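You operate a simulated robot arm through the tools that you are given. There is no shell and no other tool. Be economical: measure what you need, move in short steps, check, and stop when the job is done.

Carry out the task below with a simulated two-armed robot. There is one attempt and no reset: what you move stays moved.

JOB
Stack three coils in the grey tray with handles and carry it to the corner bench.
Fine: green coil at the bottom, black coil on it, orange coil on top; both hands on the tray; set it down beside the length rule.
Where things are to end (x, y in the base frame): grey tray with handles within 6 cm of [-92, -86].
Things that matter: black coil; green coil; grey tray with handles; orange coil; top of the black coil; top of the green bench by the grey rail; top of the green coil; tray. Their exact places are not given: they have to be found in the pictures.

It is judged by the outcome, as a careful person would: the job done as asked, and still so three seconds after it is handed in. It fails if anything else is knocked over, pushed out of place, dropped, spilled or broken.

ROBOT AND FRAMES
Two 7-joint arms with two-finger parallel grippers on one trunk, on a base that drives. Base frame: it is fixed to the floor where the robot stands at the start and does not move with it; the origin is under the middle of the robot, x ahead of it, y to its left, z up; the surface under the hand at the start is at about z = 88. Readings come in cm, degrees, newtons and seconds.
The left shoulder is at the start at [5, 16.5, 113], the right one opposite. With the tool pointing down near the work surface each hand reaches from about 24 to 70 cm from the robot's upright axis, wherever it stands, measured 20 degrees to its own side. Places, roughly: black coil (22x22x3 cm) [80, -20, 90]; green coil (24x24x3 cm) [50, -20, 90]; orange coil (20x20x3 cm) [50, -50, 90]; top of the black coil [80, -20, 90]; top of the green bench by the grey rail [-110, -80, 70]; top of the green coil [50, -20, 90]; tray [50, 20, 90]. Payload 3.91 kg a hand.
The TCP of each hand is the grasp point between the finger pads, 3 cm short of the fingertips. In the tool frame z runs along the fingers and y along their closing line. The gripper opens to 11 cm. The fingers are 2 cm wide and 1 cm thick; the gripper's body (4.8 by 11.2 cm) begins 5.5 cm behind the TCP.
Orientation is told as [roll, pitch, yaw] about the base's x, y, z axes, in that order, counted from this pose: with the fingers straight down and closing along the base's y, the tool's x points along the base's -x, its y along +y and its z along -z.

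CONTROLS
- The arms move only by the tool arm_command. It takes "left_rows", "right_rows" or both (then of equal length, played together; a hand with none holds still); each is text: rows parted by semicolons, each of 7 numbers parted by spaces: the closure in counts, from 0 (fully open) to 255 (shut), then the shift along the tool's x, y, z in units of 25 mm (1.0 is 25 mm), then the turn, a rotation vector about the tool's x, y, z in units of 4 degrees (1.0 is 4 degrees). In form: fingers dx dy dz ax ay az; .... A call has 1 to 8 rows; each row shifts and turns the commanded pose from where the row before left it, along the tool's axes as they then stand. A call with a number of a shift or a turn outside -1 to 1 is refused whole. Rows are played at 5 a second. More than 5 cm and 8.6 degrees between two rows, or a gripper value outside its range, and nothing of the call is played. A pose out of reach is approached as far as the arm can. The call stops where the force on the tool passes 90 N (or 10 N more than at its start, if that is more) or the arm is blocked; 0.2 s more then pass. The fingers move at their own pace (about 4.5 cm/s each) and stop on an object; they squeeze with about 27 N. The grip force told is the motor's: it shows also when the fingers shut on nothing. Time passes only in rows, and 0.2 s behind the last, so rows that do not move let the fingers close. It gives the time, the measured TCP pose, the force on the tool (base axes), the opening and the grip force at its end, in the units of the frame above (readings bear some noise), with the torque about the TCP (base axes, N m) and any sound that the robot's microphone picked up.
- Cameras (640 x 400 px; columns grow to the right, rows downward): "scene" is now at [11.84, 0.72, 130.31]; the picture's right is [0.07, -1.00, 0.00], its down [-0.54, -0.04, -0.84] and it looks along [0.84, 0.06, -0.54] (base axes); focal length 214 px, centre (320, 200). "left" rides on the left gripper at [7.2, -1.7, -10.3] in its tool frame; the picture's right is [0.23, 0.97, 0.00], its down [-0.76, 0.18, -0.62] and it looks along [-0.61, 0.14, 0.78] (tool axes); focal length 222 px, centre (320, 200). "right" rides on the right gripper at [7.2, 1.7, -10.3] in its tool frame; the picture's right is [-0.23, 0.97, 0.00], its down [-0.76, -0.18, -0.62] and it looks along [-0.61, -0.14, 0.78] (tool axes); focal length 222 px, centre (320, 200).
- snapshot(camera): a new picture of that camera. It takes no simulated time.
- raise_lower(by): slides the trunk up (or, below 0, down) by that many cm; the arms and the scene camera ride with it, the base frame stays. It gives what a move gives, with no picture.
- base_move(legs): drives the robot by 1 to 6 legs, each [ahead, left, turn to the left] in cm, cm and degrees, along the robot's own axes; the way and the turn of a leg run together, so that a leg with both is an arc; at most 150 cm and 180 degrees a leg. The arms and the cameras ride along, it lands a little off, and it stops where it bumps. It gives what a move gives.
- aim_head(pan, tilt): turns the head with the scene camera to pan (to the left, within 80 degrees either way) and tilt (down, from -29 to 69), counted from straight ahead of the robot. It gives what a move gives.
- measure_at(camera, pixels): for up to 12 pixels [column, row] of the newest picture of that camera ("zoom" is the newest enlarged one), the place [x, y, z] in the base frame of the surface seen there, good to about 0.3 cm. It takes no simulated time.
- close_up(camera, box): a new picture of the part [left, top, right, bottom] of that camera's present view, enlarged. It takes no simulated time.
- hand_in(): hands the job in; it is judged then, once.

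Go step by step. Measure first, check grasps and placings, and put right what went wrong. The budget is 80 turns and 62 pictures, counting those below and the enlarged ones. Unless the task says otherwise, let go and move clear before handing in, and close with one line.

The tools are called after "Call:" as a command line: name --argument value ..., lists and objects as JSON in quotes. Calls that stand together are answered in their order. arm_command: Moves the arms, as the interface text tells. Its arguments: {"type":"object","properties":{"left_rows":{"type":"string"},"right_rows":{"type":"string"}},"required":[]} The other tools are called the same way: raise_lower (by) slides the trunk up or down; base_move (legs) drives the base; aim_head (pan, tilt) turns the head that bears the scene camera; snapshot (camera) takes a picture; measure_at (camera, pixels) gives the place of the surface under pixels of a picture; close_up (camera, box) takes an enlarged picture of a part of a camera's view; hand_in () hands the job in.

At the start:

```text
time_s: 0.0
left_tool_pos: [41.58, 2.28, 114.02]
left_tcp_rot: [0.0, 0.0, 0.0]
left_contact_force: [0.2, -0.1, 0.7]
left_ft_torque: [0.0, 0.01, -0.01]
left_opening: 11.0
left_gripper_force: 0.0
right_tool_pos: [39.33, -27.52, 118.27]
right_tcp_rot: [0.1, 0.0, -0.1]
right_contact_force: [0.1, 0.0, -0.2]
right_ft_torque: [-0.01, 0.0, 0.0]
right_opening: 11.0
right_gripper_force: 0.1
trunk travel left (down, up): [-35.0, 15.3]
robot x, y, heading: [0.02, -0.21, 0.1]
head pan, tilt: [3.9, 33.0]
```

scene: 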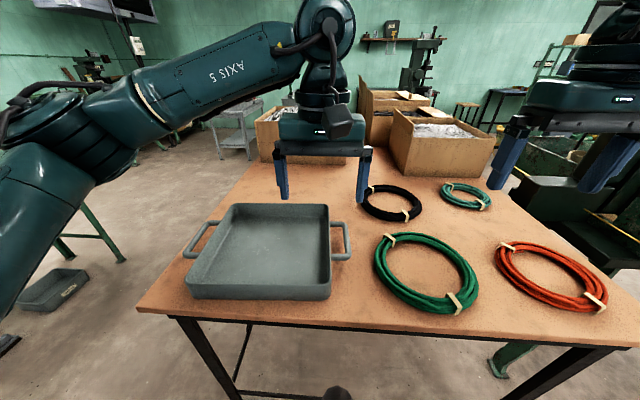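
right: 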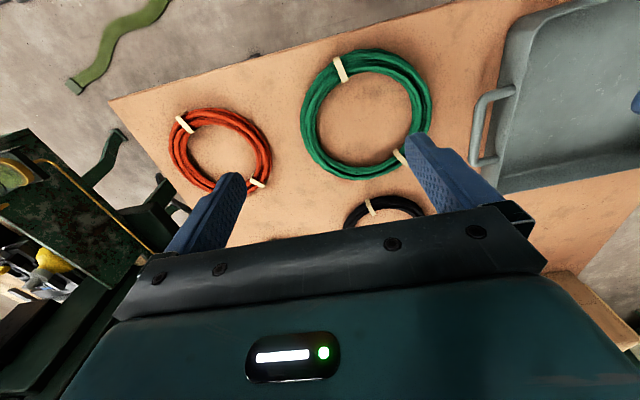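
left: 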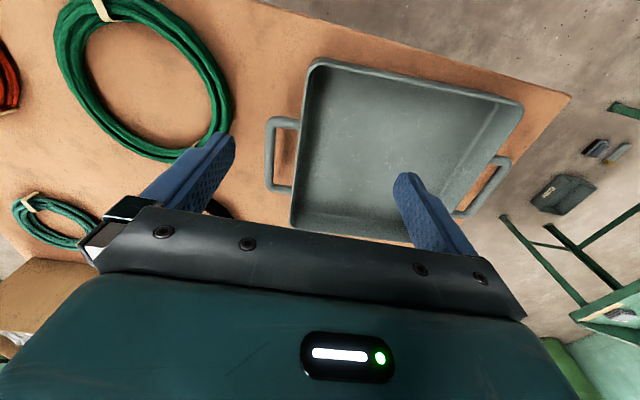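

The scene shows the tray (around 260,250), big green coil (425,272), black coil (391,202), orange coil (550,275) and a smaller teal coil (465,195), which is not wanted. I'll measure these.

Call:
measure_at --camera "scene" --pixels '[[378, 262], [472, 285], [389, 238], [454, 301], [367, 203], [417, 205], [405, 214], [500, 262], [590, 302], [507, 246], [425, 270], [550, 275]]'

Call:
measure_at --camera "scene" --pixels '[[235, 204], [327, 206], [188, 298], [328, 298], [189, 254], [347, 240], [260, 260], [213, 222], [332, 222], [348, 257], [338, 258], [392, 202]]'

Call:
close_up --camera "scene" --box '[340, 160, 640, 348]'

Call:
close_up --camera "scene" --box '[160, 180, 380, 318]'

```text
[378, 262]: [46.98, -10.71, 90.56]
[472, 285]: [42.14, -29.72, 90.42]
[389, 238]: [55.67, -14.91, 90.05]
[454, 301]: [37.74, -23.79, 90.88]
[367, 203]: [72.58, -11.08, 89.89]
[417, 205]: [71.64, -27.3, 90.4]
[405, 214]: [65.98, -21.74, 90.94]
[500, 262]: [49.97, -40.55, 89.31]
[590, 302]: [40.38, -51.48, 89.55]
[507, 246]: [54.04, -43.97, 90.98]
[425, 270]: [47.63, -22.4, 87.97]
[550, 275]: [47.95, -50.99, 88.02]
```

```text
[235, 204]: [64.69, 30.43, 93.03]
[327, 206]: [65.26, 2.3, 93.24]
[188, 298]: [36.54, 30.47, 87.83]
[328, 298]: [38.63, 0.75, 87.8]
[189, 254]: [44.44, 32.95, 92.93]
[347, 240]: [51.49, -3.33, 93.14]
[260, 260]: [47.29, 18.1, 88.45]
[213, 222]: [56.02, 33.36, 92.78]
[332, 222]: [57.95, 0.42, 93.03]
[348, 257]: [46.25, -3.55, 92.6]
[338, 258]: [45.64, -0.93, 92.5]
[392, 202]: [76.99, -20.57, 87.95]
```

```text
2.13 times, centred on (490, 254) of scene
```

zoom: 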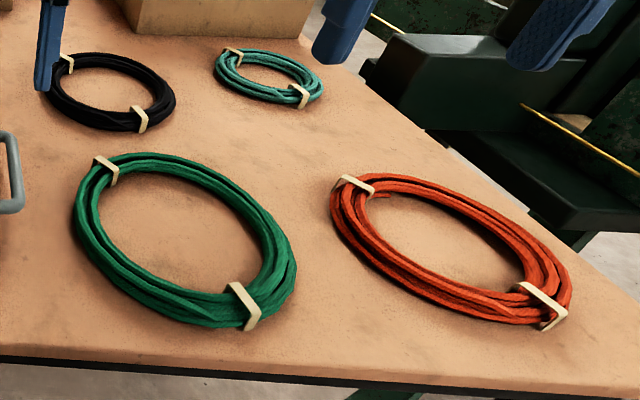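

```text
2.90 times, centred on (270, 249) of scene
```

zoom: 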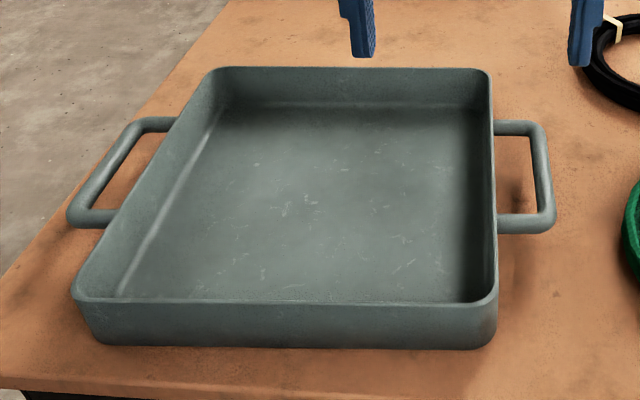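

Tray floor is at z≈88.4, rim at z≈93, and spans roughly x 37..65, y 1..31. I'll look down to see how close the base may come to the bench edge, and look around towards the destination.

Call:
aim_head --pan 0 --tilt 69

Call:
snapshot --camera "scene"

Call:
aim_head --pan -80 --tilt 30

Call:
snapshot --camera "scene"

```text
time_s: 1.0
left_tool_pos: [41.58, 2.35, 113.95]
left_tcp_rot: [0.0, 0.0, 0.1]
left_contact_force: [-0.4, 0.0, -0.4]
left_ft_torque: [0.01, 0.04, -0.01]
left_opening: 11.01
left_gripper_force: 0.0
right_tool_pos: [39.27, -27.57, 118.28]
right_tcp_rot: [-0.1, 0.0, -0.1]
right_contact_force: [-0.1, -0.1, 0.2]
right_ft_torque: [0.02, 0.05, 0.01]
right_opening: 10.99
right_gripper_force: 0.1
trunk travel left (down, up): [-35.0, 15.3]
robot x, y, heading: [-0.06, 0.18, 0.1]
head pan, tilt: [0.0, 68.8]
```

```text
56 pictures are left
```

scene: 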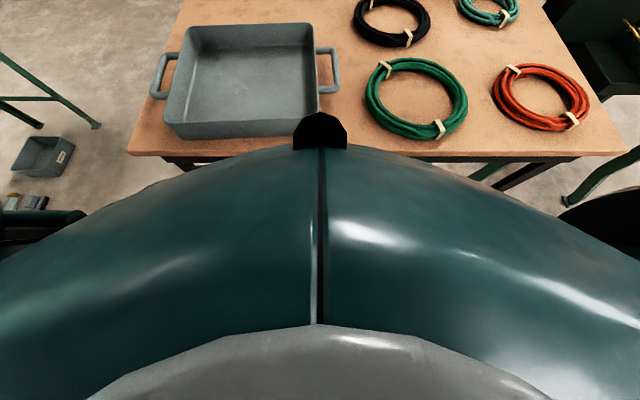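

```text
time_s: 2.5
left_tool_pos: [41.69, 2.25, 113.93]
left_tcp_rot: [-0.1, 0.0, 0.0]
left_contact_force: [0.3, 0.1, 0.8]
left_ft_torque: [0.0, -0.02, 0.0]
left_opening: 10.98
left_gripper_force: 0.0
right_tool_pos: [39.32, -27.65, 118.33]
right_tcp_rot: [0.1, 0.1, 0.0]
right_contact_force: [0.0, -0.4, 0.4]
right_ft_torque: [0.01, 0.02, -0.03]
right_opening: 10.99
right_gripper_force: 0.0
trunk travel left (down, up): [-35.0, 15.3]
robot x, y, heading: [-0.23, -0.06, 0.1]
head pan, tilt: [-80.0, 30.0]
```

```text
55 pictures are left
```

scene: 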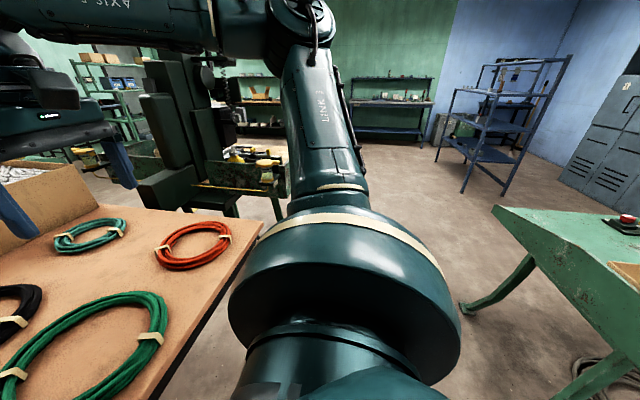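

The green destination bench is behind me on the right. Now a good view of the coils from above for exact centres.

Call:
aim_head --pan -10 --tilt 55

Call:
snapshot --camera "scene"

Call:
close_up --camera "scene" --box '[120, 0, 600, 300]'

```text
time_s: 4.0
left_tool_pos: [41.64, 2.3, 113.93]
left_tcp_rot: [0.1, 0.0, 0.0]
left_contact_force: [-0.5, -0.2, 0.0]
left_ft_torque: [0.01, -0.03, 0.02]
left_opening: 11.01
left_gripper_force: 0.0
right_tool_pos: [39.44, -27.54, 118.33]
right_tcp_rot: [0.0, 0.1, -0.1]
right_contact_force: [0.3, 0.1, 0.0]
right_ft_torque: [0.04, 0.03, -0.01]
right_opening: 10.98
right_gripper_force: 0.0
trunk travel left (down, up): [-35.0, 15.3]
robot x, y, heading: [0.12, -0.33, -0.1]
head pan, tilt: [-10.0, 55.0]
```

```text
54 pictures are left
```

scene: 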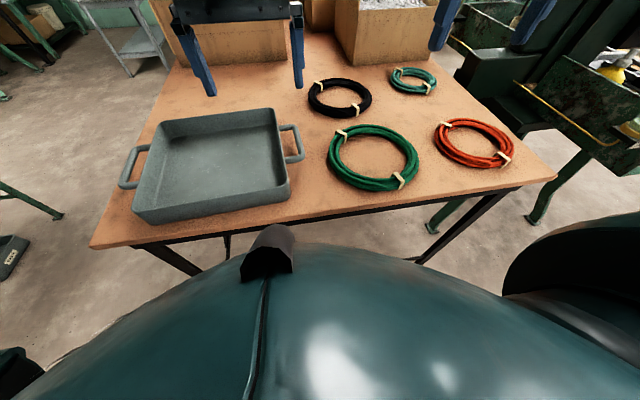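

```text
1.33 times, centred on (360, 150) of scene
```

zoom: 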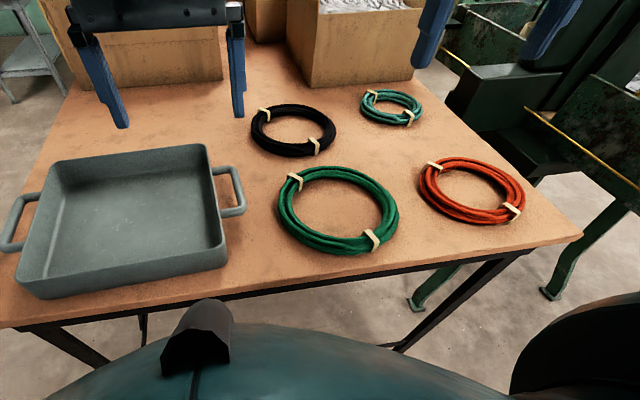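

Call:
measure_at --camera "zoom" --pixels '[[281, 212], [398, 222], [333, 168], [336, 250], [253, 127], [334, 138], [292, 105], [296, 155], [423, 178], [524, 203], [470, 159], [470, 219]]'

Call:
measure_at --camera "zoom" --pixels '[[55, 163], [208, 148], [18, 295], [225, 262], [225, 170], [242, 190], [239, 212], [5, 248], [222, 240], [32, 270], [36, 197], [150, 322]]'

```text
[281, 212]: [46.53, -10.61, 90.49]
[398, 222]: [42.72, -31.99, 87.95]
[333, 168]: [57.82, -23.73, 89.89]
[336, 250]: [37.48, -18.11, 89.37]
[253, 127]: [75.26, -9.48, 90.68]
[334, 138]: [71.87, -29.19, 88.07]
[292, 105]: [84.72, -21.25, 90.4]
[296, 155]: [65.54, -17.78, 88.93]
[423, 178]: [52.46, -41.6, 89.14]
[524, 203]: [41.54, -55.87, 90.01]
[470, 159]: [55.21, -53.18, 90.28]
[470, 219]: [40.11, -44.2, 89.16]
```

```text
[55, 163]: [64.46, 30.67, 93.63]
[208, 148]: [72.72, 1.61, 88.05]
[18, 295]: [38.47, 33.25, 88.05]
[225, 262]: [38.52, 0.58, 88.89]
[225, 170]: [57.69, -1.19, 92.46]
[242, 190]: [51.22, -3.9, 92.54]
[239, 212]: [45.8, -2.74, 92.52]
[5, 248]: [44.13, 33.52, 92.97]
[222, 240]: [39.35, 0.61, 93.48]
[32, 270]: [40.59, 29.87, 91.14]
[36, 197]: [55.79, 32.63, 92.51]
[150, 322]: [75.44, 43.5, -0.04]
```

Centres: green ≈(47.4,-21.2), black ≈(75,-19.5), orange ≈(47.7,-50), tray ≈(51.5,15.7). I'll take the green coil with the left hand at its near-left point (~(40.2,-14)), closing radially; first move the right hand aside.

Call:
arm_command --left_rows "130 0.08 -0.94 0 0 0 0;130 0.08 -0.94 0 0 0 0;130 0.08 -0.94 0 0 0 0;130 0.08 -0.94 0 0 0 0;130 0.08 -0.94 0 0 0 0;130 0.08 -0.94 0 0 0 0;130 0.08 -0.94 0 0 0 0" --right_rows "130 0 -1 -0.2 0 0 0;130 0 -1 -0.2 0 0 0;130 0 -1 -0.2 0 0 0;130 0 -1 -0.2 0 0 0;130 0 -1 -0.2 0 0 0;130 0 -1 -0.2 0 0 0;130 0 -1 -0.2 0 0 0"

Call:
arm_command --left_rows "130 0 0 0.7 0 0 -1;130 0 0 0.7 0 0 -1;130 0 0 0.7 0 0 -1;130 0 0 0.7 0 0 -1;130 0 0 0.7 0 0 -1;130 0 0 0.7 0 0 -1;130 0 0 0.7 0 0 -1;130 0 0 0.7 0 0 -1"

Call:
arm_command --left_rows "130 0 0 0.4 0 0 -1;130 0 0 0.4 0 0 -1;130 0 0 0.4 0 0 -1;130 0 0 0 0 0 -0.25;130 0 0 0 0 0 0"

Call:
snapshot --camera "left"

Call:
snapshot --camera "scene"

```text
time_s: 5.6
left_tool_pos: [40.19, -14.09, 113.95]
left_tcp_rot: [0.1, 0.0, 0.0]
left_contact_force: [0.6, -0.3, -0.3]
left_ft_torque: [-0.01, -0.04, 0.01]
left_opening: 5.39
left_gripper_force: 0.1
right_tool_pos: [39.47, -45.26, 121.78]
right_tcp_rot: [0.1, 0.0, -0.1]
right_contact_force: [-0.5, 0.0, 0.2]
right_ft_torque: [0.0, 0.0, -0.04]
right_opening: 5.38
right_gripper_force: 0.1
trunk travel left (down, up): [-35.0, 15.3]
robot x, y, heading: [0.4, -0.31, 0.1]
head pan, tilt: [-10.0, 55.0]
```

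```text
time_s: 7.4
left_tool_pos: [40.48, -14.17, 100.0]
left_tcp_rot: [0.0, -0.1, 32.2]
left_contact_force: [-0.9, -0.4, 0.0]
left_ft_torque: [0.01, -0.01, -0.01]
left_opening: 5.37
left_gripper_force: 0.1
right_tool_pos: [39.39, -45.18, 121.78]
right_tcp_rot: [0.0, 0.1, 0.0]
right_contact_force: [-0.2, 0.3, 0.1]
right_ft_torque: [0.02, 0.01, -0.03]
right_opening: 5.4
right_gripper_force: 0.0
trunk travel left (down, up): [-35.0, 15.3]
robot x, y, heading: [-0.15, -0.08, 0.0]
head pan, tilt: [-10.0, 55.0]
```

```text
time_s: 8.6
left_tool_pos: [40.26, -14.2, 97.1]
left_tcp_rot: [0.0, 0.0, 44.9]
left_contact_force: [0.4, 0.2, -0.2]
left_ft_torque: [0.01, 0.0, -0.04]
left_opening: 5.37
left_gripper_force: 0.2
right_tool_pos: [39.33, -45.21, 121.83]
right_tcp_rot: [-0.1, -0.1, 0.0]
right_contact_force: [0.6, 0.3, -0.6]
right_ft_torque: [-0.03, 0.0, 0.02]
right_opening: 5.4
right_gripper_force: 0.2
trunk travel left (down, up): [-35.0, 15.3]
robot x, y, heading: [-0.02, -0.16, 0.1]
head pan, tilt: [-10.0, 55.0]
```

```text
52 pictures are left
```

left: 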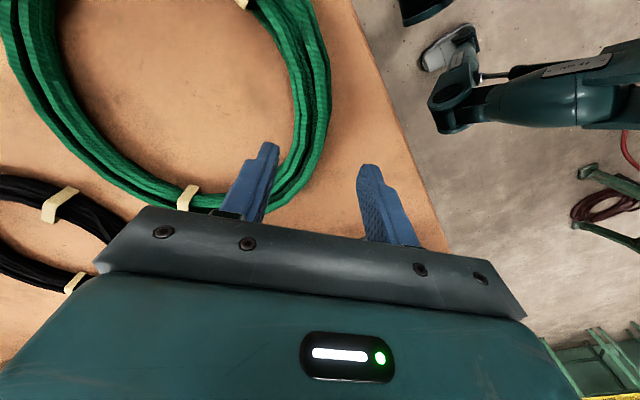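

```text
51 pictures are left
```

scene: 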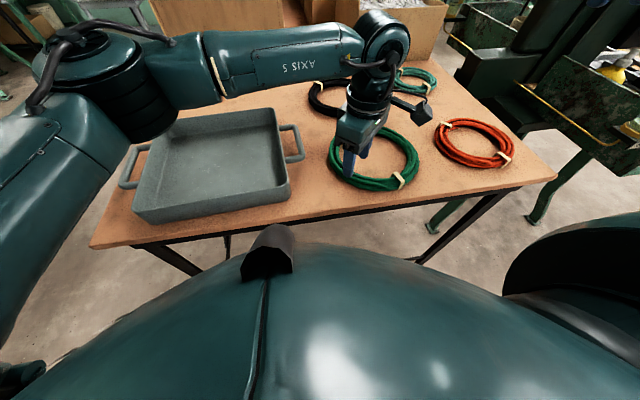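

Hand is above the ring; I measure ring pixels near the fingers in the left picture ((320,100) outer, (295,100) inner, (300,185) outer etc.).

Call:
measure_at --camera "left" --pixels '[[329, 100], [298, 100], [325, 130], [298, 128], [310, 165], [283, 160], [300, 20], [260, 12], [160, 205], [20, 60], [120, 170], [312, 130]]'

```text
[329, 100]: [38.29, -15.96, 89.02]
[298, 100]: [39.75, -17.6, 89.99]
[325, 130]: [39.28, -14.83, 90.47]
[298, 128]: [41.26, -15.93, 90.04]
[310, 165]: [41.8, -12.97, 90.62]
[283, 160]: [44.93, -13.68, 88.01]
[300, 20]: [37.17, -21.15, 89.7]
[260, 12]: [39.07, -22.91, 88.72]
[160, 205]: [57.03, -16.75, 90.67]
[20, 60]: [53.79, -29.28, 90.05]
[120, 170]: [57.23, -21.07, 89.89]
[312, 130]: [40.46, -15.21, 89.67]
```

Tube middle at the near-left is about (40.9,-14.9), so I shift 0.95 cm inward, descend to z≈91.3 and close.

Call:
arm_command --left_rows "130 0 -0.38 0 0 0 0;130 0 0 0.8 0 0 0;130 0 0 0.8 0 0 0;130 0 0 0.5 0 0 0;130 0 0 0.2 0 0 0;255 0 0 0 0 0 0;255 0 0 0 0 0 0;255 0 0 0 0 0 0"

Call:
snapshot --camera "left"

```text
time_s: 10.4
left_tool_pos: [40.93, -14.86, 91.07]
left_tcp_rot: [0.0, 0.0, 44.9]
left_contact_force: [0.1, 0.5, 1.0]
left_ft_torque: [0.18, 0.26, -0.02]
left_opening: 3.0
left_gripper_force: 27.0
right_tool_pos: [39.44, -45.17, 121.82]
right_tcp_rot: [0.0, -0.1, 0.0]
right_contact_force: [0.7, 0.5, 1.0]
right_ft_torque: [0.02, -0.02, 0.01]
right_opening: 5.4
right_gripper_force: 0.1
trunk travel left (down, up): [-35.0, 15.3]
robot x, y, heading: [-0.02, 0.11, -0.3]
head pan, tilt: [-10.0, 55.0]
```

```text
50 pictures are left
```

left: 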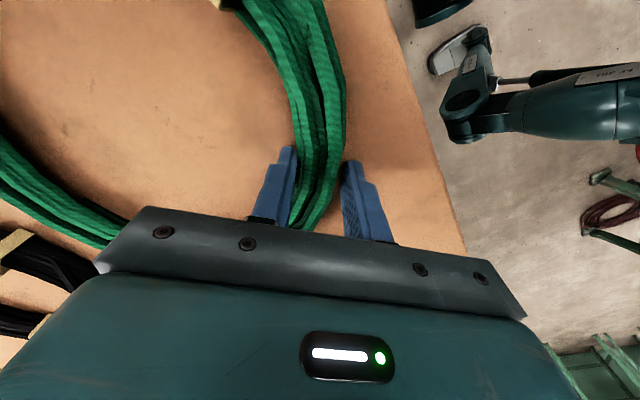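

Gripped at 3.0 cm width with 27 N. Lift slowly 9 cm and check how level it hangs.

Call:
arm_command --left_rows "255 0 0 -0.3 0 0 0;255 0 0 -0.5 0 0 0;255 0 0 -0.7 0 0 0;255 0 0 -0.7 0 0 0;255 0 0 -0.7 0 0 0;255 0 0 -0.7 0 0 0;255 0 0 0 0 0 0"

Call:
snapshot --camera "left"

Call:
snapshot --camera "scene"

```text
time_s: 12.0
left_tool_pos: [40.88, -14.86, 100.4]
left_tcp_rot: [0.0, 0.0, 45.0]
left_contact_force: [0.7, -0.3, -4.3]
left_ft_torque: [0.25, 0.28, 0.01]
left_opening: 2.99
left_gripper_force: 26.8
right_tool_pos: [39.38, -45.09, 121.78]
right_tcp_rot: [0.1, -0.1, 0.0]
right_contact_force: [-0.4, 1.0, 0.1]
right_ft_torque: [0.0, 0.0, 0.01]
right_opening: 5.35
right_gripper_force: 0.1
trunk travel left (down, up): [-35.0, 15.3]
robot x, y, heading: [0.18, -0.31, -0.2]
head pan, tilt: [-10.0, 55.0]
```

```text
49 pictures are left
```

left: 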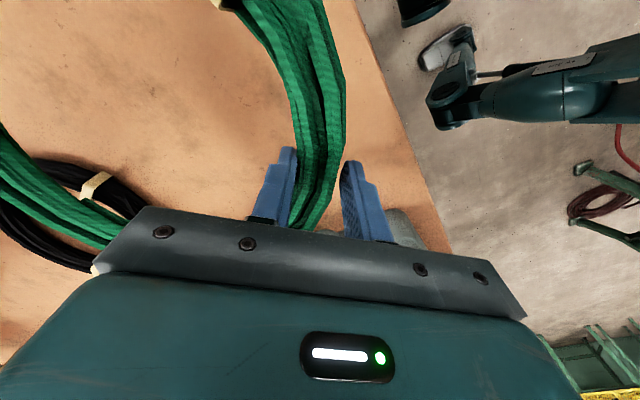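

```text
48 pictures are left
```

scene: 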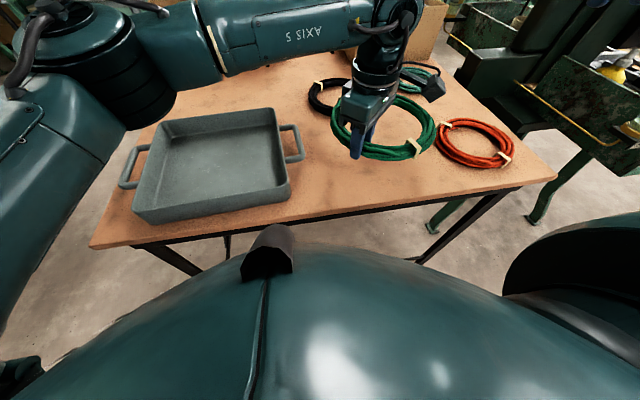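

The coil hangs level in one hand (4.3 N). I'll measure its extent in the scene picture for its offset, and the tray interior.

Call:
measure_at --camera "scene" --pixels '[[336, 125], [435, 130], [408, 97], [390, 156], [416, 148], [349, 100]]'

Call:
measure_at --camera "scene" --pixels '[[150, 208], [275, 187], [265, 124], [170, 140], [220, 115], [284, 172], [200, 208], [160, 160], [225, 195], [142, 195], [275, 112], [162, 123]]'

```text
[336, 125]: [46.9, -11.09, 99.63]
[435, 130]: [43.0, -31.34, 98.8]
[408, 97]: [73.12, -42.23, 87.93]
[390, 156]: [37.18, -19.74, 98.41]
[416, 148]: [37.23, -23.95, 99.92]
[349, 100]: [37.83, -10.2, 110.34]
```

```text
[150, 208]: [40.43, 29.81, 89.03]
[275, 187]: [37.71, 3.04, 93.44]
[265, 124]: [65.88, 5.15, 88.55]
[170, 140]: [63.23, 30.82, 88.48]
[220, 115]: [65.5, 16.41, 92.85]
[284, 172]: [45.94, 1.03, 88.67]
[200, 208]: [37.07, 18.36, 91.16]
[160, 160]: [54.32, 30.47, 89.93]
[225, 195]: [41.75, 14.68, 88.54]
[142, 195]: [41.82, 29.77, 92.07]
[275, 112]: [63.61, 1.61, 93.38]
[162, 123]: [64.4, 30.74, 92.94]
```

Coil centre is offset (6.45,-6.45) from the TCP; tray centre (51.7,15.8). Carrying it to TCP (45.2,22.3) above the tray.

Call:
arm_command --left_rows "255 -0.839 0.664 -0.1 0 0 0;255 -0.839 0.664 -0.1 0 0 0;255 -0.839 0.664 0 0 0 0;255 -0.839 0.664 0 0 0 0;255 -0.839 0.664 0 0 0 0;255 -0.839 0.664 0 0 0 0;255 -0.839 0.664 0 0 0 0"

Call:
arm_command --left_rows "255 -0.839 0.664 0 0 0 0;255 -0.839 0.664 0 0 0 0;255 -0.839 0.664 0 0 0 0;255 -0.839 0.664 0 0 0 0;255 -0.839 0.664 0 0 0 0;255 -0.839 0.664 0 0 0 0;255 -0.839 0.664 0 0 0 0;255 0 0 0 0 0 0"

Call:
snapshot --camera "scene"

```text
time_s: 13.6
left_tool_pos: [43.04, 3.8, 100.72]
left_tcp_rot: [0.0, 0.1, 45.0]
left_contact_force: [0.0, 0.8, -3.1]
left_ft_torque: [0.23, 0.3, -0.03]
left_opening: 2.98
left_gripper_force: 27.1
right_tool_pos: [39.49, -45.16, 121.86]
right_tcp_rot: [0.0, 0.1, 0.0]
right_contact_force: [0.0, -0.7, 0.0]
right_ft_torque: [-0.01, 0.01, 0.02]
right_opening: 5.37
right_gripper_force: 0.0
trunk travel left (down, up): [-35.0, 15.3]
robot x, y, heading: [0.11, -0.16, 0.0]
head pan, tilt: [-10.0, 55.0]
```

```text
time_s: 15.4
left_tool_pos: [45.41, 22.42, 100.8]
left_tcp_rot: [0.0, 0.0, 45.0]
left_contact_force: [-0.1, -0.1, -3.0]
left_ft_torque: [0.23, 0.26, 0.0]
left_opening: 2.98
left_gripper_force: 27.1
right_tool_pos: [39.46, -45.09, 121.93]
right_tcp_rot: [0.0, 0.0, -0.1]
right_contact_force: [-0.6, -0.2, -0.1]
right_ft_torque: [-0.01, 0.0, -0.05]
right_opening: 5.39
right_gripper_force: 0.0
trunk travel left (down, up): [-35.0, 15.3]
robot x, y, heading: [-0.33, -0.29, -0.2]
head pan, tilt: [-10.0, 55.0]
```

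```text
47 pictures are left
```

scene: 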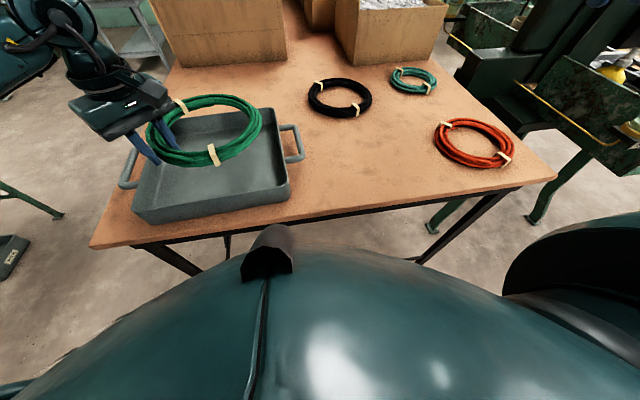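

Above the tray and clear of the walls. Lower until the coil rests on the floor (TCP≈91.6), then open a little and rise.

Call:
arm_command --left_rows "255 0 0 0.7 0 0 0;255 0 0 0.7 0 0 0;255 0 0 0.7 0 0 0;255 0 0 0.7 0 0 0;255 0 0 0.5 0 0 0;255 0 0 0.3 0 0 0;255 0 0 0.05 0 0 0;255 0 0 0 0 0 0"

Call:
arm_command --left_rows "140 0 0 0 0 0 0;140 0 0 0 0 0 0;140 0 0 0 0 0 0;140 0 0 -0.5 0 0 0;140 0 0 -1 0 0 0;140 0 0 -1 0 0 0;140 0 0 -1 0 0 0;140 0 0 -1 0 0 0"

Call:
snapshot --camera "left"

Call:
snapshot --camera "scene"

```text
time_s: 17.2
left_tool_pos: [45.26, 22.55, 91.55]
left_tcp_rot: [-0.1, 0.0, 45.1]
left_contact_force: [-1.3, 1.6, 0.6]
left_ft_torque: [-0.41, -0.09, -0.05]
left_opening: 2.99
left_gripper_force: 26.8
right_tool_pos: [39.4, -45.16, 121.88]
right_tcp_rot: [0.0, 0.0, 0.0]
right_contact_force: [-0.1, 0.0, 0.8]
right_ft_torque: [-0.01, 0.04, -0.01]
right_opening: 5.39
right_gripper_force: 0.0
trunk travel left (down, up): [-35.0, 15.3]
robot x, y, heading: [0.23, -0.27, 0.1]
head pan, tilt: [-10.0, 55.0]
```

```text
time_s: 19.0
left_tool_pos: [45.05, 22.3, 102.92]
left_tcp_rot: [0.0, 0.1, 45.0]
left_contact_force: [-0.1, 0.0, -0.3]
left_ft_torque: [-0.02, 0.01, 0.04]
left_opening: 4.94
left_gripper_force: 0.1
right_tool_pos: [39.39, -45.23, 121.85]
right_tcp_rot: [0.0, 0.0, 0.0]
right_contact_force: [-0.3, 0.8, -0.5]
right_ft_torque: [-0.01, -0.03, -0.03]
right_opening: 5.39
right_gripper_force: 0.0
trunk travel left (down, up): [-35.0, 15.3]
robot x, y, heading: [0.16, -0.06, 0.3]
head pan, tilt: [-10.0, 55.0]
```

```text
46 pictures are left
```

left: 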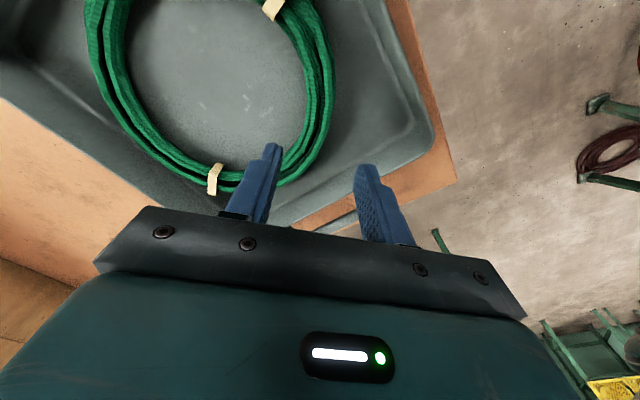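

```text
45 pictures are left
```

scene: 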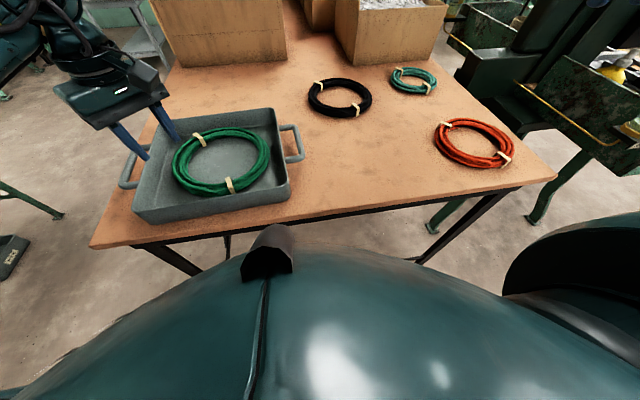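

Green coil lies flat in the tray, centred. For the black coil the near side lies at the edge of reach; I check whether there is room to drive a few cm forward by measuring my own front and the bench edge.

Call:
measure_at --camera "scene" --pixels '[[268, 228], [330, 248], [400, 262], [265, 262], [330, 300], [215, 262], [300, 212], [400, 198], [15, 255], [362, 105], [356, 118], [330, 112]]'

Call:
aim_head --pan -60 --tilt 69

Call:
snapshot --camera "scene"

```text
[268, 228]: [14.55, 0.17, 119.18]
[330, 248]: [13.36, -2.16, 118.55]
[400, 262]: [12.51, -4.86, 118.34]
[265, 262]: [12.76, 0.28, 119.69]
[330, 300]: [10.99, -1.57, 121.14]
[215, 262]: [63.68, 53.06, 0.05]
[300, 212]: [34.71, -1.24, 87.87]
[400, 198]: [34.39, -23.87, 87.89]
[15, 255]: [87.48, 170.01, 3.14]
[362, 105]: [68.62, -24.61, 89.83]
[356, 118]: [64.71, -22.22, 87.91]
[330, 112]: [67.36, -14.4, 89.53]
```

```text
time_s: 20.1
left_tool_pos: [45.26, 22.28, 102.75]
left_tcp_rot: [-0.1, 0.0, 44.9]
left_contact_force: [0.5, 0.0, 0.0]
left_ft_torque: [0.0, -0.01, 0.01]
left_opening: 4.97
left_gripper_force: 0.1
right_tool_pos: [39.42, -45.22, 121.8]
right_tcp_rot: [0.0, 0.1, 0.0]
right_contact_force: [0.3, -0.6, 0.2]
right_ft_torque: [0.02, -0.02, 0.02]
right_opening: 5.38
right_gripper_force: 0.1
trunk travel left (down, up): [-35.0, 15.3]
robot x, y, heading: [-0.0, -0.25, 0.0]
head pan, tilt: [-60.0, 68.8]
```

```text
44 pictures are left
```

scene: 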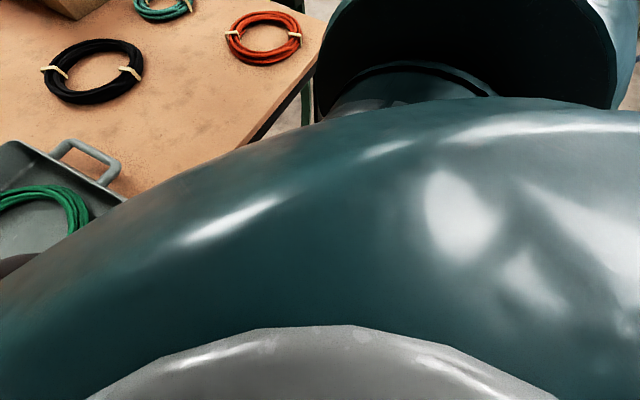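

My body front is well short of the bench edge (x=34.4), so a 6 cm drive forward looks fine. First raise the left hand clear, then drive.

Call:
arm_command --left_rows "140 -0.5 0.5 -0.8 0 0 0;140 -0.5 0.5 -0.8 0 0 0;140 -0.5 0.5 -0.8 0 0 0;140 -0.5 0.5 -0.8 0 0 0;140 -0.5 0.5 -0.8 0 0 0;140 -0.5 0.5 -0.8 0 0 0" --right_rows "130 0 0 0 0 0 1;130 0 0 0 0 0 1;130 0 0 0 0 0 1;130 0 0 0 0 0 1;130 0 0 0 0 0 1;130 0 0 0 0 0 1"

Call:
base_move --legs '[[6, 0, 0]]'

Call:
aim_head --pan -10 --tilt 50

Call:
snapshot --camera "scene"

```text
time_s: 21.5
left_tool_pos: [45.01, 33.16, 115.0]
left_tcp_rot: [0.0, 0.1, 45.0]
left_contact_force: [0.0, -0.7, 0.4]
left_ft_torque: [-0.04, 0.0, -0.01]
left_opening: 4.94
left_gripper_force: 0.1
right_tool_pos: [39.34, -45.2, 121.92]
right_tcp_rot: [0.0, 0.1, -24.1]
right_contact_force: [-0.5, -0.8, 0.2]
right_ft_torque: [0.02, 0.03, -0.04]
right_opening: 5.39
right_gripper_force: 0.0
trunk travel left (down, up): [-35.0, 15.3]
robot x, y, heading: [0.39, 0.38, -0.1]
head pan, tilt: [-60.0, 68.8]
```

```text
time_s: 22.5
left_tool_pos: [51.1, 33.12, 114.95]
left_tcp_rot: [0.0, 0.1, 45.1]
left_contact_force: [0.1, 0.0, 0.1]
left_ft_torque: [-0.02, 0.01, -0.02]
left_opening: 4.96
left_gripper_force: 0.1
right_tool_pos: [45.57, -45.11, 121.76]
right_tcp_rot: [0.1, -0.1, -24.0]
right_contact_force: [0.4, 0.4, -1.0]
right_ft_torque: [-0.01, 0.03, -0.03]
right_opening: 5.41
right_gripper_force: 0.0
trunk travel left (down, up): [-35.0, 15.3]
robot x, y, heading: [5.95, 0.27, 0.4]
head pan, tilt: [-60.0, 68.8]
```

```text
time_s: 23.7
left_tool_pos: [51.07, 33.17, 115.04]
left_tcp_rot: [0.0, 0.0, 45.1]
left_contact_force: [-0.7, -0.1, -0.2]
left_ft_torque: [-0.01, -0.02, 0.02]
left_opening: 4.95
left_gripper_force: 0.0
right_tool_pos: [45.45, -45.12, 121.82]
right_tcp_rot: [0.0, 0.1, -23.8]
right_contact_force: [0.5, -0.1, -0.4]
right_ft_torque: [-0.01, -0.01, 0.01]
right_opening: 5.39
right_gripper_force: 0.0
trunk travel left (down, up): [-35.0, 15.3]
robot x, y, heading: [5.81, -0.09, 0.0]
head pan, tilt: [-10.0, 50.0]
```

```text
43 pictures are left
```

scene: 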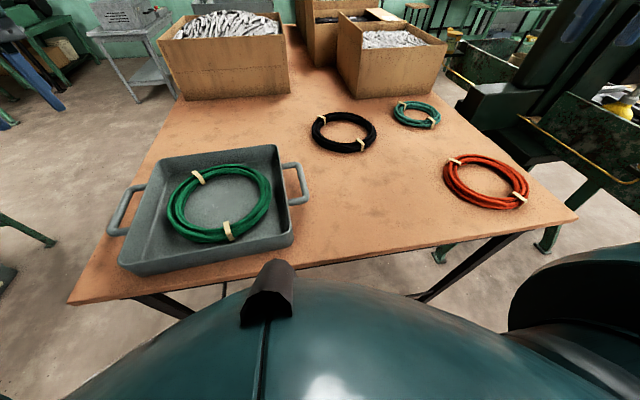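

Drove 6 cm without contact. Now bring the right hand above the black coil's near-right part (~(68.9,-25.6)), yaw -45.

Call:
arm_command --right_rows "130 -0.45 0.91 0.4 0 0 0;130 -0.45 0.91 0.4 0 0 0;130 -0.45 0.91 0.4 0 0 0;130 -0.45 0.91 0.4 0 0 0;130 -0.45 0.91 0.4 0 0 0;130 -0.45 0.91 0.4 0 0 0;130 -0.45 0.91 0.4 0 0 0;130 -0.45 0.91 0.4 0 0 0"

Call:
arm_command --right_rows "130 -0.45 0.91 0.8 0 0 0;130 -0.45 0.91 0.8 0 0 0;130 -0.45 0.91 0.8 0 0 0;130 -0.45 0.91 0.8 0 0 0;130 0 0 0.4 0 0 0.95;130 0 0 0.4 0 0 0.95;130 0 0 0.4 0 0 0.95;130 0 0 0.4 0 0 0.95"

Call:
arm_command --right_rows "130 0 0 0 0 0 0.75;130 0 0 0 0 0 0.7;130 0 0 0 0 0 0"

Call:
snapshot --camera "right"

```text
time_s: 25.5
left_tool_pos: [51.09, 33.1, 114.98]
left_tcp_rot: [0.0, 0.0, 45.0]
left_contact_force: [0.0, 0.4, 0.3]
left_ft_torque: [-0.01, -0.01, -0.01]
left_opening: 4.97
left_gripper_force: 0.1
right_tool_pos: [60.89, -31.98, 113.78]
right_tcp_rot: [0.0, 0.0, -24.0]
right_contact_force: [0.2, -0.1, 0.3]
right_ft_torque: [0.0, 0.0, -0.01]
right_opening: 5.39
right_gripper_force: 0.1
trunk travel left (down, up): [-35.0, 15.3]
robot x, y, heading: [6.31, -0.23, 0.2]
head pan, tilt: [-10.0, 50.0]
```

```text
time_s: 27.3
left_tool_pos: [51.0, 33.09, 114.92]
left_tcp_rot: [0.0, 0.0, 45.0]
left_contact_force: [0.0, -0.9, 0.7]
left_ft_torque: [-0.02, -0.03, 0.0]
left_opening: 4.93
left_gripper_force: 0.0
right_tool_pos: [63.92, -27.31, 101.4]
right_tcp_rot: [-0.1, 0.0, -39.3]
right_contact_force: [-0.3, 1.1, -0.2]
right_ft_torque: [0.02, -0.01, -0.04]
right_opening: 5.36
right_gripper_force: 0.0
right hand out of reach, approached as far as the arm can: row 2, 3, 4
trunk travel left (down, up): [-35.0, 15.3]
robot x, y, heading: [5.82, 0.04, -0.2]
head pan, tilt: [-10.0, 50.0]
```

```text
time_s: 28.1
left_tool_pos: [51.01, 33.16, 115.05]
left_tcp_rot: [0.0, -0.1, 45.1]
left_contact_force: [0.9, -0.2, 0.5]
left_ft_torque: [0.0, 0.03, 0.0]
left_opening: 4.97
left_gripper_force: 0.1
right_tool_pos: [63.74, -27.28, 101.44]
right_tcp_rot: [0.0, -0.1, -45.0]
right_contact_force: [-0.7, -0.1, -0.4]
right_ft_torque: [-0.02, 0.02, -0.01]
right_opening: 5.38
right_gripper_force: 0.1
trunk travel left (down, up): [-35.0, 15.3]
robot x, y, heading: [6.14, 0.16, 0.0]
head pan, tilt: [-10.0, 50.0]
```

```text
42 pictures are left
```

right: 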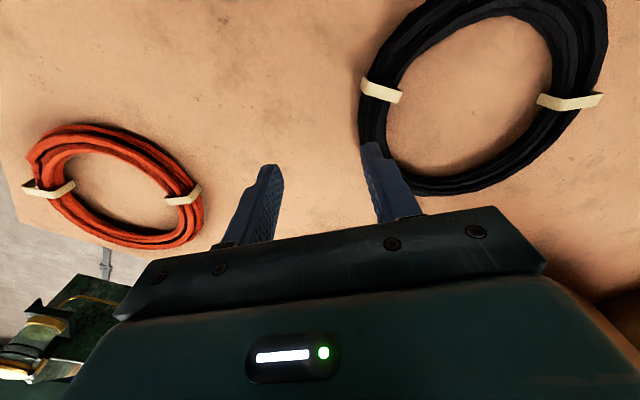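

The hand stopped short at x≈63.8 while still high. I measure the black coil's ring in the right picture.

Call:
measure_at --camera "right" --pixels '[[380, 92], [363, 125], [390, 130], [405, 60], [362, 88], [425, 180], [440, 190], [570, 105], [480, 8], [605, 50], [470, 90], [365, 110]]'

```text
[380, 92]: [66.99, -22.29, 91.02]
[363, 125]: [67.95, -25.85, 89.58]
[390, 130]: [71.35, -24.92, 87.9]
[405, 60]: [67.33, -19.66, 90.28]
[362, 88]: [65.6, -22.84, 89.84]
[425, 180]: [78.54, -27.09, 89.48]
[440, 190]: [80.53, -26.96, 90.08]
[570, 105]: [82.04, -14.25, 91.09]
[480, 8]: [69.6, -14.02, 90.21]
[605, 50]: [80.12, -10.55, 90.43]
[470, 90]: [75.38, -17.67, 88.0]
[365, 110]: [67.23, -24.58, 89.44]
```

Black tube centre at near-right ≈(69.1,-25.4). Try it at a lower height, where reach is better (TCP z≈96, tips above the coil).

Call:
arm_command --right_rows "130 0 0 0.8 0 0 0;130 0 0 0.8 0 0 0;130 0 0 0.56 0 0 0;130 -0.32 0.68 0 0 0 0;130 -0.32 0.68 0 0 0 0;130 -0.32 0.68 0 0 0 0;130 0 0 0 0 0 0"

```text
time_s: 29.7
left_tool_pos: [51.08, 33.16, 115.06]
left_tcp_rot: [0.0, -0.1, 45.1]
left_contact_force: [0.6, 0.9, -0.3]
left_ft_torque: [0.04, 0.0, -0.01]
left_opening: 4.96
left_gripper_force: 0.1
right_tool_pos: [63.4, -27.67, 96.87]
right_tcp_rot: [0.1, -0.1, -45.0]
right_contact_force: [0.7, 0.3, -0.3]
right_ft_torque: [-0.02, -0.01, -0.01]
right_opening: 5.41
right_gripper_force: 0.0
right hand out of reach, approached as far as the arm can: row 2, 3, 4, 5, 6
trunk travel left (down, up): [-35.0, 15.3]
robot x, y, heading: [5.89, -0.06, 0.2]
head pan, tilt: [-10.0, 50.0]
```

Reach falls 2–6 cm short. I'll creep forward another 4 cm (the bench is open underneath and hands are clear above), watching for any bump.

Call:
base_move --legs '[[2, 0, 0], [2, 0, 0]]'

Call:
snapshot --camera "scene"

```text
time_s: 30.8
left_tool_pos: [53.27, 33.2, 114.91]
left_tcp_rot: [0.0, 0.0, 45.1]
left_contact_force: [0.9, 0.5, -0.3]
left_ft_torque: [-0.01, 0.02, 0.0]
left_opening: 4.93
left_gripper_force: 0.1
right_tool_pos: [65.55, -27.86, 96.76]
right_tcp_rot: [0.1, 0.0, -44.9]
right_contact_force: [0.3, 0.0, -0.2]
right_ft_torque: [0.01, 0.01, -0.01]
right_opening: 5.41
right_gripper_force: 0.0
trunk travel left (down, up): [-35.0, 15.3]
robot x, y, heading: [7.91, -0.25, -0.1]
head pan, tilt: [-10.0, 50.0]
stopped in leg 2: the robot was blocked; the commanded pose is now the measured one
```

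```text
41 pictures are left
```

scene: 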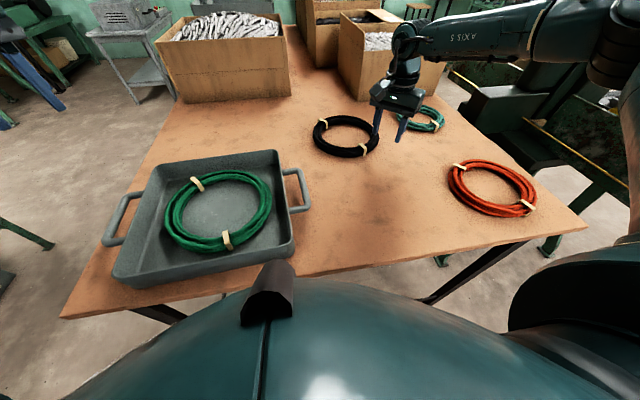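

Blocked at x≈8 (bench edge); nothing moved. So I'll grip the black coil at its nearest point (~(66.6,-18.8), clear of the tie) with yaw -95 and a small forward tilt of the fingers for extra reach.

Call:
arm_command --right_rows "130 0.82 0.2 -0.4 0 0 0;130 0.82 0.2 -0.4 0 0 0;130 0.82 0.2 -0.4 0 0 0;130 0.82 0.2 -0.4 0 0 0;130 0.82 0.2 -0.4 0 0 0;130 0 0 0 0 0 1;130 0 0 0 0 0 1;130 0 0 0 0 0 1"

Call:
arm_command --right_rows "130 0 0 0 0 0 1;130 0 0 0 0 0 1;130 0 0 0 0 0 1;130 0 0 0 0 0 1;130 0 0 0 0 0 1;130 0 0 0 0 0 1;130 0 0 0 0 0 1;130 0 0 0 0 0 1"

Call:
arm_command --right_rows "130 0 0 0 0 0 0.75;130 0 0 0 0 0 0.75;130 0 0 0 -1 0 0;130 0 0 0 -1 0 0;130 0 0 0 0 0 0"

Call:
snapshot --camera "right"

```text
time_s: 32.6
left_tool_pos: [53.26, 33.19, 115.07]
left_tcp_rot: [0.1, 0.1, 45.2]
left_contact_force: [-1.3, -0.2, -0.5]
left_ft_torque: [-0.03, -0.01, 0.02]
left_opening: 4.96
left_gripper_force: 0.0
right_tool_pos: [60.07, -18.78, 101.87]
right_tcp_rot: [0.0, 0.1, -57.0]
right_contact_force: [-0.4, 1.1, -0.2]
right_ft_torque: [-0.02, -0.01, 0.02]
right_opening: 5.39
right_gripper_force: 0.0
trunk travel left (down, up): [-35.0, 15.3]
robot x, y, heading: [8.11, 0.08, -0.1]
head pan, tilt: [-10.0, 50.0]
```

```text
time_s: 34.4
left_tool_pos: [53.12, 33.25, 114.96]
left_tcp_rot: [0.1, -0.1, 45.0]
left_contact_force: [0.6, -0.4, 0.9]
left_ft_torque: [0.01, 0.01, 0.01]
left_opening: 4.95
left_gripper_force: 0.1
right_tool_pos: [60.01, -18.65, 101.78]
right_tcp_rot: [0.1, -0.1, -89.1]
right_contact_force: [0.4, -0.5, -0.8]
right_ft_torque: [0.0, -0.02, 0.01]
right_opening: 5.37
right_gripper_force: 0.0
trunk travel left (down, up): [-35.0, 15.3]
robot x, y, heading: [7.94, -0.38, 0.1]
head pan, tilt: [-10.0, 50.0]
```

```text
time_s: 35.6
left_tool_pos: [53.23, 33.23, 115.02]
left_tcp_rot: [0.0, 0.0, 45.2]
left_contact_force: [0.4, 0.4, -0.2]
left_ft_torque: [0.02, 0.02, -0.03]
left_opening: 4.98
left_gripper_force: 0.2
right_tool_pos: [60.08, -18.69, 101.79]
right_tcp_rot: [8.1, 0.0, -95.1]
right_contact_force: [-0.6, 0.2, 0.1]
right_ft_torque: [0.0, 0.03, 0.02]
right_opening: 5.4
right_gripper_force: 0.1
trunk travel left (down, up): [-35.0, 15.3]
robot x, y, heading: [7.94, 0.2, 0.3]
head pan, tilt: [-10.0, 50.0]
```

```text
40 pictures are left
```

right: 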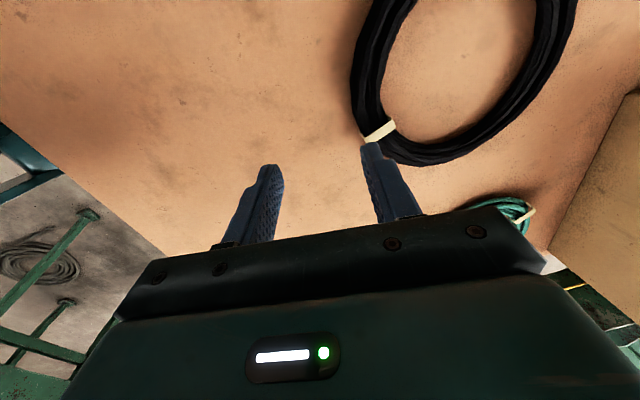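

Tilt is in the right direction (tool z has +x component). Measure the black ring near the hand: edges around (352,90),(380,70) and tie (380,130).

Call:
measure_at --camera "right" --pixels '[[352, 90], [380, 90], [356, 60], [384, 50], [380, 130], [368, 20], [395, 25], [366, 130], [392, 124], [366, 90]]'

```text
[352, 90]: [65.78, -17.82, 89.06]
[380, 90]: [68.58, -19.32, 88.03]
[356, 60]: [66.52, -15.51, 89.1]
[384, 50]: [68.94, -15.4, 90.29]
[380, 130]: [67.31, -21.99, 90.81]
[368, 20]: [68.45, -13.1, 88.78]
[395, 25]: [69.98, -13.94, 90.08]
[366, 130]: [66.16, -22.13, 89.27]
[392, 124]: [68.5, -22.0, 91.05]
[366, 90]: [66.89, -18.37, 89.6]
```

Ring mid at y=-18 is x≈67.1. Approach to TCP (66.8,-18,96) first.

Call:
arm_command --right_rows "130 0.13 0.58 0.67 0 0 0;130 0.13 0.58 0.67 0 0 0;130 0.13 0.58 0.67 0 0 0;130 0.13 0.58 0.67 0 0 0;130 0 0 0 0 0 0"

Call:
snapshot --camera "right"

```text
time_s: 36.8
left_tool_pos: [53.18, 33.11, 115.05]
left_tcp_rot: [0.0, 0.0, 45.1]
left_contact_force: [0.3, 0.4, -0.4]
left_ft_torque: [-0.01, 0.02, 0.02]
left_opening: 4.98
left_gripper_force: 0.0
right_tool_pos: [63.78, -20.52, 96.82]
right_tcp_rot: [8.2, 0.1, -94.9]
right_contact_force: [0.0, 0.4, 0.8]
right_ft_torque: [0.01, -0.01, -0.02]
right_opening: 5.38
right_gripper_force: 0.0
right hand out of reach, approached as far as the arm can: row 2, 3, 4
trunk travel left (down, up): [-35.0, 15.3]
robot x, y, heading: [8.18, -0.0, -0.3]
head pan, tilt: [-10.0, 50.0]
```

```text
39 pictures are left
```

right: 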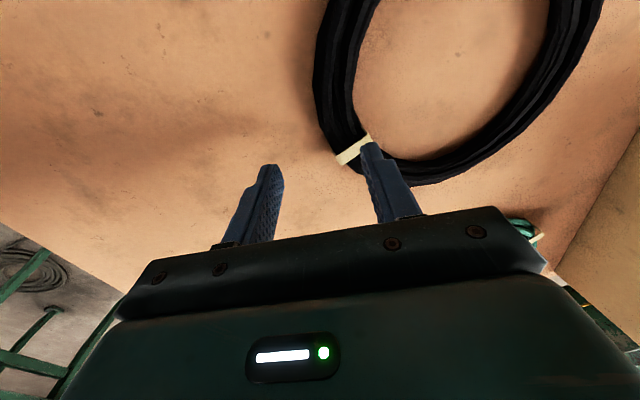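

Still short, though the arm didn't look fully stretched; I look at the arm's posture.

Call:
aim_head --pan -45 --tilt 25

Call:
snapshot --camera "scene"

```text
time_s: 37.9
left_tool_pos: [53.24, 33.09, 115.0]
left_tcp_rot: [0.0, 0.0, 45.1]
left_contact_force: [0.6, 0.0, -0.1]
left_ft_torque: [0.01, 0.0, -0.02]
left_opening: 4.94
left_gripper_force: 0.0
right_tool_pos: [63.88, -20.44, 96.98]
right_tcp_rot: [8.2, 0.2, -94.9]
right_contact_force: [0.5, 0.2, -0.4]
right_ft_torque: [-0.01, 0.0, 0.01]
right_opening: 5.4
right_gripper_force: 0.1
trunk travel left (down, up): [-35.0, 15.3]
robot x, y, heading: [8.11, 0.2, 0.1]
head pan, tilt: [-45.0, 25.0]
```

```text
38 pictures are left
```

scene: 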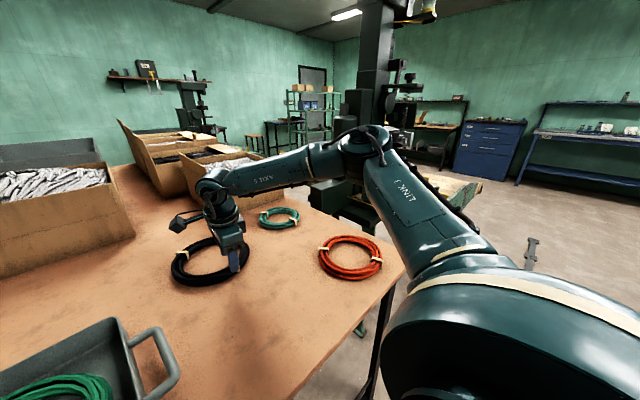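

The elbow is still bent, so it's a joint limit rather than pure stretch. I measure the shoulder, elbow and wrist positions.

Call:
measure_at --camera "scene" --pixels '[[365, 150], [310, 160], [240, 180], [215, 190], [225, 225], [232, 260], [410, 190], [450, 240], [480, 330], [205, 255], [185, 222], [238, 265]]'

```text
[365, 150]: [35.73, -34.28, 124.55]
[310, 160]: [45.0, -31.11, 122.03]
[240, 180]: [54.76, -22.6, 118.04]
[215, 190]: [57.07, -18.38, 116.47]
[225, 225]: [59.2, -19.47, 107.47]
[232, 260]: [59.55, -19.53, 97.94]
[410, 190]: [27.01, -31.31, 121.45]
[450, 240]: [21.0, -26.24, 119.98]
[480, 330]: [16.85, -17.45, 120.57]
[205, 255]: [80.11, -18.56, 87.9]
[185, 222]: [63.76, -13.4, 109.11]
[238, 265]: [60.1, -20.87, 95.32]
```

The arm has 59 cm of link length to the wrist but only uses ~47, so a wrist-roll limit at this negative yaw is likely. I'll back off, untilt and rotate the hand the other way (towards positive yaw), testing reach on the way at yaw 0.

Call:
arm_command --right_rows "130 0 -0.8 -0.8 1 0 0;130 0 -0.8 -0.8 1 0 0;130 0 -0.8 -0.8 0 0 0;130 0 0 0 0 0 -1;130 0 0 0 0 0 -1;130 0 0 0 0 0 -1;130 0 0 0 0 0 -1;130 0 0 0 0 0 -1"

Call:
arm_command --right_rows "130 0 0 0 0 0 -1;130 0 0 0 0 0 -1;130 0 0 0 0 0 -1;130 0 0 0 0 0 -1;130 0 0 0 0 0 -1;130 0 0 0 0 0 -1;130 0 0 0 0 0 -1;130 0 0 0 0 0 -1"

Call:
arm_command --right_rows "130 0 0 0 0 0 -1;130 0 0 0 0 0 -1;130 0 0 0 0 0 -1;130 0 0 0 0 0 -1;130 0 0 0 0 0 -1;130 0 0 0 0 0 -1;130 0 0 0 0 0 -1;130 0 0 0 0 0 -1"

Call:
arm_command --right_rows "130 0 0 0 0 0 -1;130 0 0 0 0 0 -1;130 0 0 0 0 0 -1;130 0 0 0 0 0 -0.75;130 0 0 0 0 0 0"

```text
time_s: 39.6
left_tool_pos: [53.25, 33.03, 115.12]
left_tcp_rot: [0.0, 0.0, 45.1]
left_contact_force: [-0.2, -0.5, 0.5]
left_ft_torque: [-0.03, 0.0, 0.0]
left_opening: 4.96
left_gripper_force: 0.0
right_tool_pos: [57.63, -19.92, 102.4]
right_tcp_rot: [0.1, -0.1, -74.9]
right_contact_force: [-0.4, 0.0, 0.1]
right_ft_torque: [-0.01, 0.02, -0.01]
right_opening: 5.41
right_gripper_force: 0.2
trunk travel left (down, up): [-35.0, 15.3]
robot x, y, heading: [7.9, 0.1, -0.0]
head pan, tilt: [-45.0, 25.0]
```

```text
time_s: 41.5
left_tool_pos: [53.23, 33.22, 115.08]
left_tcp_rot: [0.0, 0.0, 45.1]
left_contact_force: [0.7, -0.6, -0.3]
left_ft_torque: [0.03, -0.01, 0.02]
left_opening: 4.96
left_gripper_force: 0.1
right_tool_pos: [57.39, -19.92, 102.43]
right_tcp_rot: [0.0, -0.1, -42.8]
right_contact_force: [-0.4, -1.3, 0.0]
right_ft_torque: [0.02, -0.01, -0.01]
right_opening: 5.39
right_gripper_force: 0.1
trunk travel left (down, up): [-35.0, 15.3]
robot x, y, heading: [8.62, -0.22, 0.3]
head pan, tilt: [-45.0, 25.0]
```

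```text
time_s: 43.2
left_tool_pos: [53.23, 33.17, 115.02]
left_tcp_rot: [0.0, 0.0, 45.1]
left_contact_force: [1.2, -0.3, 0.4]
left_ft_torque: [-0.02, -0.02, 0.01]
left_opening: 4.94
left_gripper_force: 0.0
right_tool_pos: [57.58, -19.86, 102.48]
right_tcp_rot: [0.0, -0.1, -11.0]
right_contact_force: [-0.1, 0.2, 0.9]
right_ft_torque: [-0.01, 0.01, -0.02]
right_opening: 5.38
right_gripper_force: 0.0
trunk travel left (down, up): [-35.0, 15.3]
robot x, y, heading: [8.01, 0.03, 0.2]
head pan, tilt: [-45.0, 25.0]
```

```text
time_s: 44.5
left_tool_pos: [53.27, 33.09, 115.04]
left_tcp_rot: [0.0, 0.0, 45.1]
left_contact_force: [-0.1, -1.0, -0.1]
left_ft_torque: [0.01, 0.01, 0.01]
left_opening: 4.96
left_gripper_force: 0.1
right_tool_pos: [57.58, -20.03, 102.33]
right_tcp_rot: [0.0, 0.0, 4.2]
right_contact_force: [-0.4, 0.7, -0.1]
right_ft_torque: [-0.02, -0.01, 0.01]
right_opening: 5.41
right_gripper_force: 0.1
trunk travel left (down, up): [-35.0, 15.3]
robot x, y, heading: [8.33, 0.56, 0.1]
head pan, tilt: [-45.0, 25.0]
```

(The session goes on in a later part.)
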